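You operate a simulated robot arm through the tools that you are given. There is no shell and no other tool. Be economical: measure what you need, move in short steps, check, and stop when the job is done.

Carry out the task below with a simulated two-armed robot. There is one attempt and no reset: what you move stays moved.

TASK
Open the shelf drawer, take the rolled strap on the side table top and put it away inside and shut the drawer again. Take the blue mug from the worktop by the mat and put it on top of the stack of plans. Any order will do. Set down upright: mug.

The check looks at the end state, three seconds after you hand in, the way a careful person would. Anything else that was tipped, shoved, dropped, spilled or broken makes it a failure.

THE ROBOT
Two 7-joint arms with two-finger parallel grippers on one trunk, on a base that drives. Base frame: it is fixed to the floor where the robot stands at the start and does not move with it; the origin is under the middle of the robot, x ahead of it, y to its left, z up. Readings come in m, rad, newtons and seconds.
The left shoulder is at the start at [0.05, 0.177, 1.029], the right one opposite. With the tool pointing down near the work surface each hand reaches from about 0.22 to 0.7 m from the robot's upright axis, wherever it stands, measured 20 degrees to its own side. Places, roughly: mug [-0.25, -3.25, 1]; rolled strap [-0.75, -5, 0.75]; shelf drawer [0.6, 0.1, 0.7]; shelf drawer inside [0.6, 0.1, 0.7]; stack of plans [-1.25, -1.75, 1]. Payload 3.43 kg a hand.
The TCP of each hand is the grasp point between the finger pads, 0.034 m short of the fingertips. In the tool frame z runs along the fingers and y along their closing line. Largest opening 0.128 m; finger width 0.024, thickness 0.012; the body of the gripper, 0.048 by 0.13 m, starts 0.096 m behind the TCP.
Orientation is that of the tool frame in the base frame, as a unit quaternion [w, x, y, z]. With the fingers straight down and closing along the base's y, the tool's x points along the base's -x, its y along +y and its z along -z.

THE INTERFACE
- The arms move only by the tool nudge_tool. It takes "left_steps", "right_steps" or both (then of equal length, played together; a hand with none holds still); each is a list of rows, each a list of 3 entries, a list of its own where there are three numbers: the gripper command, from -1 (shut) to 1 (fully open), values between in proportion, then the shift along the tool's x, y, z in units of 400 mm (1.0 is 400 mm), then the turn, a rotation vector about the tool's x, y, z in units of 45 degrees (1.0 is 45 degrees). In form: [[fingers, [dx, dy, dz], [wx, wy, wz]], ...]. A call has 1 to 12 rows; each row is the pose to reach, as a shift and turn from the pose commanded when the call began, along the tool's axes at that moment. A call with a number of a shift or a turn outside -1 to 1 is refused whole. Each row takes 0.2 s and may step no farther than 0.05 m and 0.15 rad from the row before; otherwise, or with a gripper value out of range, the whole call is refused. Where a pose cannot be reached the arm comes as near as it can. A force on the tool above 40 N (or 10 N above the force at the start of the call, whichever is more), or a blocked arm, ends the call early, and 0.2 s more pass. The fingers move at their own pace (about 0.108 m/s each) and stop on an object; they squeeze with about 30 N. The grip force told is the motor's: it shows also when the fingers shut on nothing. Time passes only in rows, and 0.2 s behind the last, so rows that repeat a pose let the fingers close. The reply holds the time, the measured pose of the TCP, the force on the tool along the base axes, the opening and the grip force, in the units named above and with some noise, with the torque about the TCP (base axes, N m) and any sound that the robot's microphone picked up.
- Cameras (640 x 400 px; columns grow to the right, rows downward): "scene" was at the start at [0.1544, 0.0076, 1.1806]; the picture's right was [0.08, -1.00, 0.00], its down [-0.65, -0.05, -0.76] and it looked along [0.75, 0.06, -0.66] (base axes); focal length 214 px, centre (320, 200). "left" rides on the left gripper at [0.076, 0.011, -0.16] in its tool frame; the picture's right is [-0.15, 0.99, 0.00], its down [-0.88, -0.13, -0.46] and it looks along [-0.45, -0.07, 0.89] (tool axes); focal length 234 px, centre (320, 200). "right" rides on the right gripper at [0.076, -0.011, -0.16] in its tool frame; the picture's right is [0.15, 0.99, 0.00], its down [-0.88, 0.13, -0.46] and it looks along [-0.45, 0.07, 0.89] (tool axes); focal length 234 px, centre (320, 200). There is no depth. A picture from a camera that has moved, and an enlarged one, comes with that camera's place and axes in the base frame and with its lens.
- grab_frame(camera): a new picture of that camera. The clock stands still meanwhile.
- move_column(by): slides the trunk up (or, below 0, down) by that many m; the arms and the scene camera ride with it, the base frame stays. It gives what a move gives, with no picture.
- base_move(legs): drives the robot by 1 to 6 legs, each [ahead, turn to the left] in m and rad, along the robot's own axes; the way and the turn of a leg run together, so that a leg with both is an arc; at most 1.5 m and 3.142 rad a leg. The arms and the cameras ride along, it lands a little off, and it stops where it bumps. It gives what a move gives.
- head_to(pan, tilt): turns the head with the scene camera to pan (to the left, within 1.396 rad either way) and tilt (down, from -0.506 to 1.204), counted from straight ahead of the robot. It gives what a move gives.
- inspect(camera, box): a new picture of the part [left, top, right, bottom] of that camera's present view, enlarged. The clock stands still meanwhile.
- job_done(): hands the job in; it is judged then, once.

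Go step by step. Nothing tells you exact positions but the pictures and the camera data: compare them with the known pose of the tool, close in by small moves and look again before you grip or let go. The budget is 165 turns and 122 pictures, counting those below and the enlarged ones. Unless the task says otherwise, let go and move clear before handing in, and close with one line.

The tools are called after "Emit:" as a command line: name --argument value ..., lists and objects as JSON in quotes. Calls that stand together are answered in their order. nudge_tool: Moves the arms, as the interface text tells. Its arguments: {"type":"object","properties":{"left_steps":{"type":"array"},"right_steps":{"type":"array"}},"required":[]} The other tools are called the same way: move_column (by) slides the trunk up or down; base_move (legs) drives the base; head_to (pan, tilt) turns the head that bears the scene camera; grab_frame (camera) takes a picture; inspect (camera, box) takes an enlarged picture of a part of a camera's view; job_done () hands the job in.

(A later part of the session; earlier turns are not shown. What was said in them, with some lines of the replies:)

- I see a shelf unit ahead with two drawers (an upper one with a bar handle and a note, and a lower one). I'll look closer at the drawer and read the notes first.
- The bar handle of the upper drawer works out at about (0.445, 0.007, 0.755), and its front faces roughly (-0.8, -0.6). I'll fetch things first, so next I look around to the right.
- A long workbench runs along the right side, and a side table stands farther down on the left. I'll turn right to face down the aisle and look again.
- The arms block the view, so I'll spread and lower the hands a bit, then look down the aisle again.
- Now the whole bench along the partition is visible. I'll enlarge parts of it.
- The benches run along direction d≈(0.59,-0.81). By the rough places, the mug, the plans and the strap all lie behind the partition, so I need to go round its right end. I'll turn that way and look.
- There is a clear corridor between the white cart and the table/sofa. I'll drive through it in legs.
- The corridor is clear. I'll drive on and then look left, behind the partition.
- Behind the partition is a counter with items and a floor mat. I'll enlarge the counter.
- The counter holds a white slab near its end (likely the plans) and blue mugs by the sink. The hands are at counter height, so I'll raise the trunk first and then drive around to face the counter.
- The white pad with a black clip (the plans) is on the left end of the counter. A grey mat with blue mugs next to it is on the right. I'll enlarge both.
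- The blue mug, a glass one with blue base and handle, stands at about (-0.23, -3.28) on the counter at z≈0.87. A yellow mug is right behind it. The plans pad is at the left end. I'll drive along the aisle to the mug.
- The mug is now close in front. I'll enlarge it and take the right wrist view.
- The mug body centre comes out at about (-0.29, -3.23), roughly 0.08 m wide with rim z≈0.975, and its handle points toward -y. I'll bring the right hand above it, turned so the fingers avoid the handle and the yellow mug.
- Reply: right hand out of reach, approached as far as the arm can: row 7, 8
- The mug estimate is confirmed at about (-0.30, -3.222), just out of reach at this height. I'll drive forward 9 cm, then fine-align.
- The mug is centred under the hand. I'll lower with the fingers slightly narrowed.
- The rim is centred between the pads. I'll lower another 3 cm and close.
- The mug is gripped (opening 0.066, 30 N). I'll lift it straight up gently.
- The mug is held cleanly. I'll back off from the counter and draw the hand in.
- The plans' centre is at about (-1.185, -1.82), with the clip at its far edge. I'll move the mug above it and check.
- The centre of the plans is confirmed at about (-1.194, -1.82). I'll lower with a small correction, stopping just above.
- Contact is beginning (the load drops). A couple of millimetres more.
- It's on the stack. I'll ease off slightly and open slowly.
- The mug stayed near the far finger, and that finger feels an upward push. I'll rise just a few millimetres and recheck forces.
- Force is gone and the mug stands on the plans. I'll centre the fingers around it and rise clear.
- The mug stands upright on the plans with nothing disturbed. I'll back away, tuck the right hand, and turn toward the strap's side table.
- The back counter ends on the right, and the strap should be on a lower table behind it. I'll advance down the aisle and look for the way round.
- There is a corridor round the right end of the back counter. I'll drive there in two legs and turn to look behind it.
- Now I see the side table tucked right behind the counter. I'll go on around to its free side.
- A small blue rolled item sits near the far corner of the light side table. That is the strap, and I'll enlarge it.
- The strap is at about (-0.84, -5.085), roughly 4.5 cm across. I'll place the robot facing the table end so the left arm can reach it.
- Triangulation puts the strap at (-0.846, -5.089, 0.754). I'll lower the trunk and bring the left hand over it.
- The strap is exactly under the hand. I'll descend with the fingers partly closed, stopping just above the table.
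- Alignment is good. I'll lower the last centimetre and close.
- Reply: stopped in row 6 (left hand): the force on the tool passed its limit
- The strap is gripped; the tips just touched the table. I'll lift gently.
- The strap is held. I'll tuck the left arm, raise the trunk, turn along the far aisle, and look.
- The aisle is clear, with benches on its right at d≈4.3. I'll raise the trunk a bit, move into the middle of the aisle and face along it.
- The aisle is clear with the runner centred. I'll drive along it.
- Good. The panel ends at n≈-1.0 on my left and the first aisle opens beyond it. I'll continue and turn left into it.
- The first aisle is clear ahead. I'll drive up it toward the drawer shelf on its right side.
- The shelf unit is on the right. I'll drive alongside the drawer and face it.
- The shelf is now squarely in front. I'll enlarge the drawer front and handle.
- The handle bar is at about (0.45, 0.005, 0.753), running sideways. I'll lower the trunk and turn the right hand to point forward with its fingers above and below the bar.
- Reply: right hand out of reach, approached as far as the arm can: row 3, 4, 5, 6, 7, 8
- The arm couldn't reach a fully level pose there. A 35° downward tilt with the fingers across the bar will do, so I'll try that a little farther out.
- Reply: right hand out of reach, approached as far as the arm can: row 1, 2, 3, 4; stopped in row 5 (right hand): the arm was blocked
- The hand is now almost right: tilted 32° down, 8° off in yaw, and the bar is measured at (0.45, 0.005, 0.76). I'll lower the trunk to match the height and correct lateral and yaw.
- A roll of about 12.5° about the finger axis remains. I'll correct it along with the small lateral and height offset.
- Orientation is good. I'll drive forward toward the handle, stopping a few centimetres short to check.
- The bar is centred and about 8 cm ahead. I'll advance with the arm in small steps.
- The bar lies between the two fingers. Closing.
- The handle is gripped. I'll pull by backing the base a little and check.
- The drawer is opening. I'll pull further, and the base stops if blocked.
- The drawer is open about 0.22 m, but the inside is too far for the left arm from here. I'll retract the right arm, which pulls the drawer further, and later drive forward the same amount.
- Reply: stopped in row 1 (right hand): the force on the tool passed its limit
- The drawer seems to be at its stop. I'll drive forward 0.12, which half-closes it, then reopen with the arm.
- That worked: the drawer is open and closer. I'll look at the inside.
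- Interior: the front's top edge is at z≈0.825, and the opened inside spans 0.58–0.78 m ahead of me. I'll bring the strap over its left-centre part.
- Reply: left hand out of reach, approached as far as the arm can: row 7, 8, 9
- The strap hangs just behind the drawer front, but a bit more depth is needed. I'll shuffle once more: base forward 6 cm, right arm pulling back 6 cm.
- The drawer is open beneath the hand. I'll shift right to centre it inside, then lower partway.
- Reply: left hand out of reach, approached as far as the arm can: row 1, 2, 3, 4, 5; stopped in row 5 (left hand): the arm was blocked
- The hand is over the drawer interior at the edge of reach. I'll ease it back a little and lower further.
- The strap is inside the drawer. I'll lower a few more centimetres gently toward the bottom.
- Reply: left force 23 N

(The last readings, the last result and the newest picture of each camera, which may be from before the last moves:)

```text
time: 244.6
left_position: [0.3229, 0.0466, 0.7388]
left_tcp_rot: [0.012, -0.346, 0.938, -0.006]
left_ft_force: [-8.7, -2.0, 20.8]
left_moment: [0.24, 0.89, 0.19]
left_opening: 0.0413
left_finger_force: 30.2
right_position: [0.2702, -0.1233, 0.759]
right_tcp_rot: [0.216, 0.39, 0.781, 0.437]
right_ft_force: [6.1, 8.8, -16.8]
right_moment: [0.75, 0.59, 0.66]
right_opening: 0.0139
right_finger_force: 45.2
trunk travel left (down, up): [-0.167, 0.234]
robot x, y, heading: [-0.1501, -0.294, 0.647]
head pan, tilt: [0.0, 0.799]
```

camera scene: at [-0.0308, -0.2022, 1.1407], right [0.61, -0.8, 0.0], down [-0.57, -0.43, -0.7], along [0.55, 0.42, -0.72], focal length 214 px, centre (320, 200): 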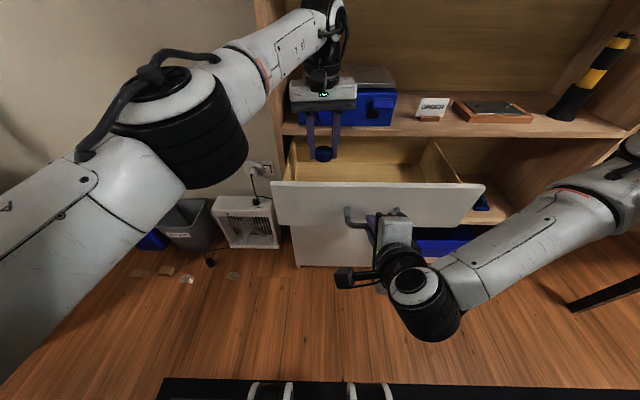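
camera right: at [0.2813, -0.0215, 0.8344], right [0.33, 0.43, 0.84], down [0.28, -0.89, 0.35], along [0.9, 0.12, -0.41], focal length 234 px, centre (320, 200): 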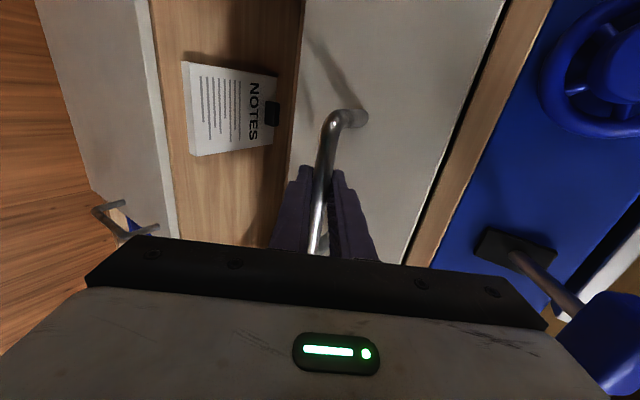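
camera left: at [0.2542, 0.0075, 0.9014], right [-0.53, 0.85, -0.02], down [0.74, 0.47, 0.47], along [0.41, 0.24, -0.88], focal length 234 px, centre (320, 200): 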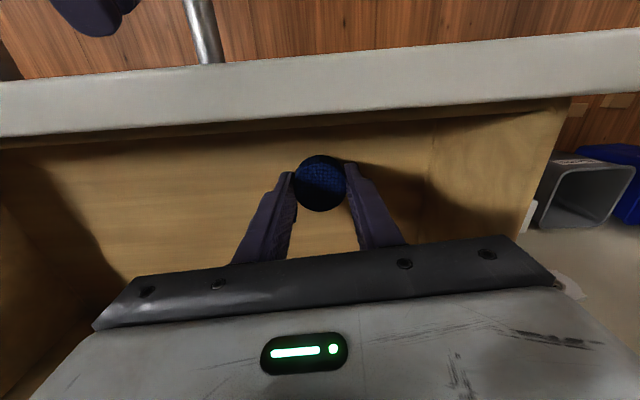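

Touched the drawer bottom. I'll ease up slightly, release, and rise.

Emit:
nudge_tool --left_steps '[[-1, [0, 0, -0.01], [0, 0, 0]], [-0.4, [0, 0, -0.01], [0, 0, 0]], [0.0, [0, 0, -0.01], [0, 0, 0]], [0.1, [0, 0, -0.01], [0, 0, 0]], [0.1, [0, 0, -0.04], [0, 0, 0]], [0.1, [0, 0, -0.1], [0, 0, 0]], [0.1, [0, 0, -0.2], [0, 0, 0]], [0.1, [0, 0, -0.3], [0, 0, 0]]]'

Emit:
grab_frame --camera "left"

```text
time: 246.4
left_position: [0.3191, 0.0466, 0.8555]
left_tcp_rot: [0.013, -0.346, 0.938, -0.007]
left_ft_force: [-1.4, 0.1, 0.8]
left_moment: [0.02, -0.01, 0.0]
left_opening: 0.0705
left_finger_force: 0.0
right_position: [0.27, -0.1228, 0.7603]
right_tcp_rot: [0.215, 0.39, 0.782, 0.437]
right_ft_force: [-3.2, 2.6, -7.8]
right_moment: [0.41, 0.35, 0.08]
right_opening: 0.0136
right_finger_force: 45.2
trunk travel left (down, up): [-0.167, 0.234]
robot x, y, heading: [-0.1527, -0.2972, 0.649]
head pan, tilt: [0.0, 0.799]
```

```text
35 pictures are left
camera left: at [0.2507, 0.0072, 1.012], right [-0.53, 0.85, -0.02], down [0.74, 0.47, 0.47], along [0.41, 0.24, -0.88], focal length 234 px, centre (320, 200)
```

left: 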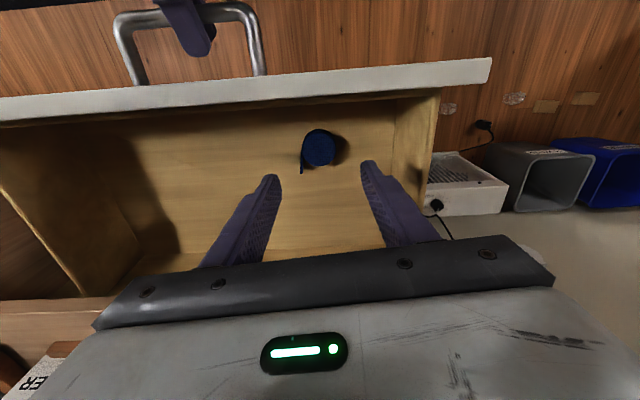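

The strap lies in the drawer. I'll raise and draw the left hand back clear.

Emit:
nudge_tool --left_steps '[[0.1, [0, 0, -0.1], [0, 0, 0]], [0.1, [0.02, 0, -0.2], [0, 0, 0]], [0.1, [0.1, 0.06, -0.24], [0, 0, 0]], [0.1, [0.2, 0.12, -0.24], [0, 0, 0]], [0.1, [0.3, 0.18, -0.24], [0, 0, 0]], [0.1, [0.4, 0.24, -0.24], [0, 0, 0]], [0.1, [0.5, 0.3, -0.24], [0, 0, 0]], [0.1, [0.6, 0.36, -0.24], [0, 0, 0]], [0.1, [0.7, 0.42, -0.24], [0, 0, 0]], [0.1, [0.8, 0.48, -0.24], [0, 0, 0]]]'

Emit:
grab_frame --camera "scene"

```text
time: 248.6
left_position: [-0.0526, -0.0144, 0.9405]
left_tcp_rot: [0.012, -0.346, 0.938, -0.006]
left_ft_force: [-0.6, -0.7, 0.5]
left_moment: [0.01, 0.0, 0.0]
left_opening: 0.0704
left_finger_force: 0.1
right_position: [0.2706, -0.1227, 0.7589]
right_tcp_rot: [0.216, 0.39, 0.782, 0.436]
right_ft_force: [-5.1, 4.2, -6.6]
right_moment: [0.12, 0.15, -0.46]
right_opening: 0.0136
right_finger_force: 44.9
trunk travel left (down, up): [-0.167, 0.234]
robot x, y, heading: [-0.1558, -0.2964, 0.648]
head pan, tilt: [0.0, 0.799]
```

```text
34 pictures are left
camera scene: at [-0.0308, -0.2021, 1.1405], right [0.61, -0.8, 0.0], down [-0.57, -0.43, -0.7], along [0.55, 0.42, -0.72], focal length 214 px, centre (320, 200)
```

scene: 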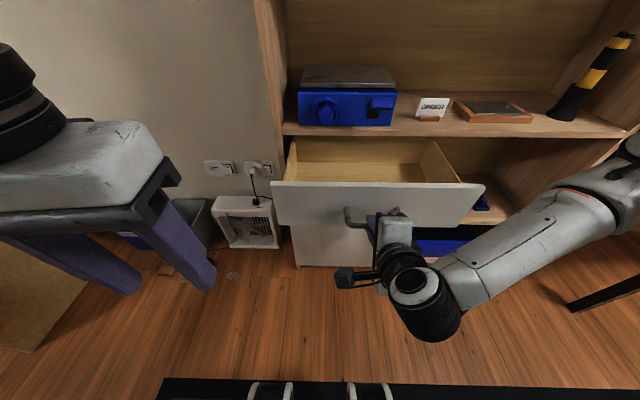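

The left hand is clear. I'll now push the drawer shut: first with the arm, then with the base.

Emit:
nudge_tool --right_steps '[[-1, [0, 0.034, 0.055], [0, 0, 0]], [-1, [0, 0.068, 0.111], [0, 0, 0]], [-1, [0, 0.103, 0.166], [0, 0, 0]], [-1, [0, 0.137, 0.222], [0, 0, 0]], [-1, [0, 0.171, 0.277], [0, 0, 0]]]'

Emit:
base_move --legs '[[0.07, 0]]'

Emit:
grab_frame --camera "scene"

```text
time: 249.8
left_position: [-0.0512, -0.0143, 0.9411]
left_tcp_rot: [0.012, -0.346, 0.938, -0.006]
left_ft_force: [-0.4, 0.0, 0.7]
left_moment: [0.02, 0.01, 0.02]
left_opening: 0.0703
left_finger_force: 0.1
right_position: [0.3754, -0.0457, 0.7587]
right_tcp_rot: [0.217, 0.39, 0.78, 0.438]
right_ft_force: [3.3, -0.7, -0.1]
right_moment: [-0.01, -0.04, -0.84]
right_opening: 0.0137
right_finger_force: 44.9
trunk travel left (down, up): [-0.167, 0.234]
robot x, y, heading: [-0.1536, -0.2954, 0.647]
head pan, tilt: [0.0, 0.799]
```

```text
time: 250.9
left_position: [0.0042, 0.0273, 0.9421]
left_tcp_rot: [0.012, -0.345, 0.939, -0.005]
left_ft_force: [-0.3, -0.3, 0.2]
left_moment: [-0.02, -0.01, 0.01]
left_opening: 0.0703
left_finger_force: 0.1
right_position: [0.4324, -0.0044, 0.7591]
right_tcp_rot: [0.218, 0.391, 0.78, 0.437]
right_ft_force: [10.3, -12.4, 7.9]
right_moment: [0.27, 0.14, 0.08]
right_opening: 0.0135
right_finger_force: 45.3
trunk travel left (down, up): [-0.167, 0.234]
robot x, y, heading: [-0.0948, -0.248, 0.646]
head pan, tilt: [0.0, 0.799]
```

```text
33 pictures are left
camera scene: at [0.0255, -0.1609, 1.1408], right [0.61, -0.8, 0.0], down [-0.57, -0.43, -0.7], along [0.55, 0.42, -0.72], focal length 214 px, centre (320, 200)
```

scene: 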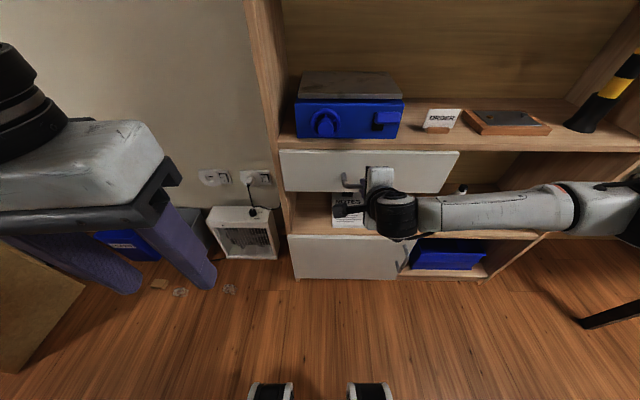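

About 1 cm remains. I'll push it in with the arm.

Emit:
nudge_tool --right_steps '[[-1, [0, 0.008, 0.013], [0, 0, 0]], [-1, [0, 0.014, 0.023], [0, 0, 0]], [-1, [0, 0.021, 0.034], [0, 0, 0]], [-1, [0, 0.021, 0.034], [0, 0, 0]]]'

Emit:
inspect --camera "scene" --box '[260, 120, 480, 220]'

```text
time: 251.8
left_position: [0.0043, 0.0258, 0.9432]
left_tcp_rot: [0.014, -0.345, 0.939, -0.007]
left_ft_force: [0.4, 0.2, 1.2]
left_moment: [0.0, -0.03, -0.01]
left_opening: 0.0701
left_finger_force: 0.0
right_position: [0.441, 0.0024, 0.7587]
right_tcp_rot: [0.215, 0.392, 0.781, 0.436]
right_ft_force: [-11.0, -14.3, 10.8]
right_moment: [0.09, 0.16, -0.21]
right_opening: 0.0136
right_finger_force: 45.1
trunk travel left (down, up): [-0.167, 0.234]
robot x, y, heading: [-0.0949, -0.2495, 0.649]
head pan, tilt: [0.0, 0.799]
stopped in row 4 (right hand): the force on the tool passed its limit (the readings are from after the stop); the commanded pose is now the measured one
```

```text
2.91 times, centred on (370, 170) of scene
camera zoom: at [0.0233, -0.1622, 1.1411], right [0.6, -0.8, 0.0], down [-0.57, -0.43, -0.7], along [0.56, 0.42, -0.72], focal length 624 px, centre (174, 287)
```

zoom: 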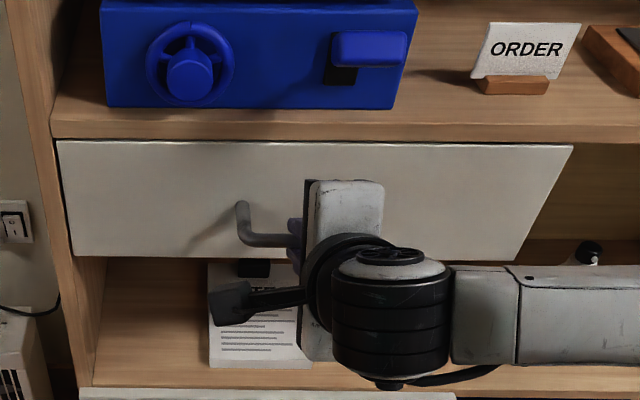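

The drawer is shut, back at its original handle position. I'll release and withdraw the hand along its approach path.

Emit:
nudge_tool --right_steps '[[-0.7, [0, 0, 0], [0, 0, 0]], [-0.4, [0, 0, 0], [0, 0, 0]], [-0.2, [0, 0, 0], [0, 0, 0]], [-0.2, [0, 0, 0], [0, 0, 0]], [-0.2, [0, -0.026, -0.049], [0, 0, 0]], [-0.2, [0, -0.052, -0.097], [0, 0, 0]], [-0.2, [0, -0.09, -0.165], [0, 0, 0]]]'

Emit:
grab_frame --camera "right"

```text
time: 253.4
left_position: [0.0055, 0.028, 0.9418]
left_tcp_rot: [0.013, -0.345, 0.938, -0.006]
left_ft_force: [-1.3, -0.6, 0.7]
left_moment: [0.0, 0.01, 0.03]
left_opening: 0.0703
left_finger_force: 0.1
right_position: [0.3837, -0.0392, 0.76]
right_tcp_rot: [0.216, 0.392, 0.782, 0.433]
right_ft_force: [-0.1, -0.1, 0.0]
right_moment: [0.02, 0.0, -0.01]
right_opening: 0.0511
right_finger_force: 0.1
trunk travel left (down, up): [-0.167, 0.234]
robot x, y, heading: [-0.0918, -0.2554, 0.649]
head pan, tilt: [0.0, 0.799]
```

```text
31 pictures are left
camera right: at [0.223, -0.0652, 0.8369], right [0.33, 0.43, 0.84], down [0.27, -0.9, 0.35], along [0.9, 0.11, -0.42], focal length 234 px, centre (320, 200)
```

right: 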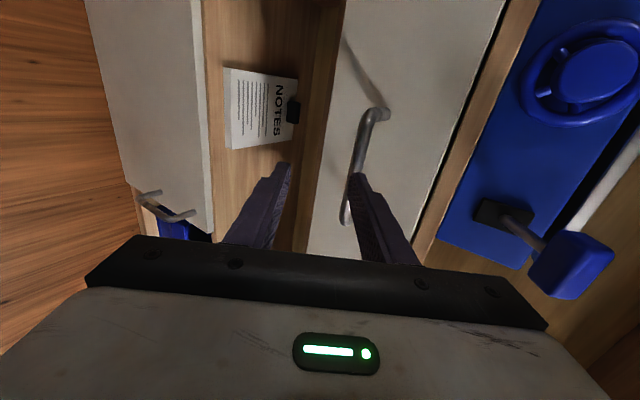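

Clear of the handle. I'll back the base away and take a final look at the drawer.

Emit:
base_move --legs '[[-0.3, 0]]'

Emit:
head_to --pan 0.0 --tilt 0.6

Emit:
inspect --camera "scene" --box '[220, 80, 480, 320]'

```text
time: 255.4
left_position: [-0.2353, -0.1546, 0.9412]
left_tcp_rot: [0.013, -0.346, 0.938, -0.006]
left_ft_force: [1.1, 0.6, 0.0]
left_moment: [-0.02, 0.0, -0.01]
left_opening: 0.0702
left_finger_force: 0.1
right_position: [0.1434, -0.2209, 0.7603]
right_tcp_rot: [0.216, 0.391, 0.783, 0.434]
right_ft_force: [-0.3, -0.5, 0.2]
right_moment: [0.04, 0.01, 0.01]
right_opening: 0.0511
right_finger_force: 0.0
trunk travel left (down, up): [-0.167, 0.234]
robot x, y, heading: [-0.3332, -0.4353, 0.653]
head pan, tilt: [0.0, 0.799]
```

```text
time: 256.2
left_position: [-0.2352, -0.1538, 0.9413]
left_tcp_rot: [0.012, -0.346, 0.938, -0.006]
left_ft_force: [0.5, 0.5, 0.1]
left_moment: [-0.01, -0.01, -0.02]
left_opening: 0.0704
left_finger_force: 0.1
right_position: [0.1443, -0.2218, 0.7596]
right_tcp_rot: [0.216, 0.391, 0.783, 0.434]
right_ft_force: [-0.1, -0.2, -0.4]
right_moment: [-0.02, -0.02, -0.03]
right_opening: 0.0511
right_finger_force: 0.1
trunk travel left (down, up): [-0.167, 0.234]
robot x, y, heading: [-0.334, -0.4336, 0.651]
head pan, tilt: [0.0, 0.6]
```

```text
1.67 times, centred on (350, 200) of scene
camera zoom: at [-0.2082, -0.3373, 1.1574], right [0.61, -0.8, 0.0], down [-0.45, -0.34, -0.82], along [0.66, 0.5, -0.57], focal length 358 px, centre (270, 200)
```

zoom: 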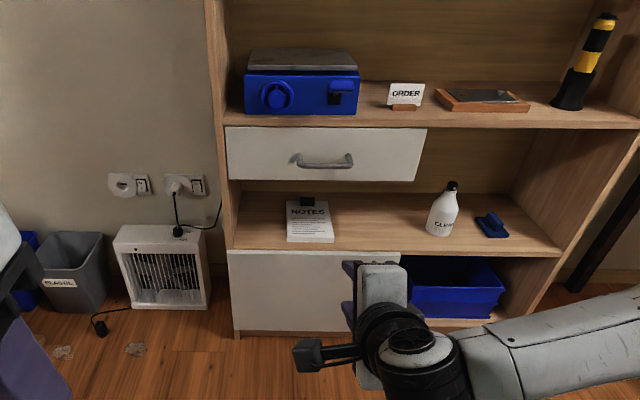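

The drawer is shut with the strap inside, everything on the shelf is untouched, and the mug stands upright on the plans. Both hands are clear, so I'm handing in.

Emit:
job_done

```text
The job is handed in.
```

The job is handed in: the blue mug is upright on the stack of plans, and the rolled strap is inside the shelf drawer, which is shut again.
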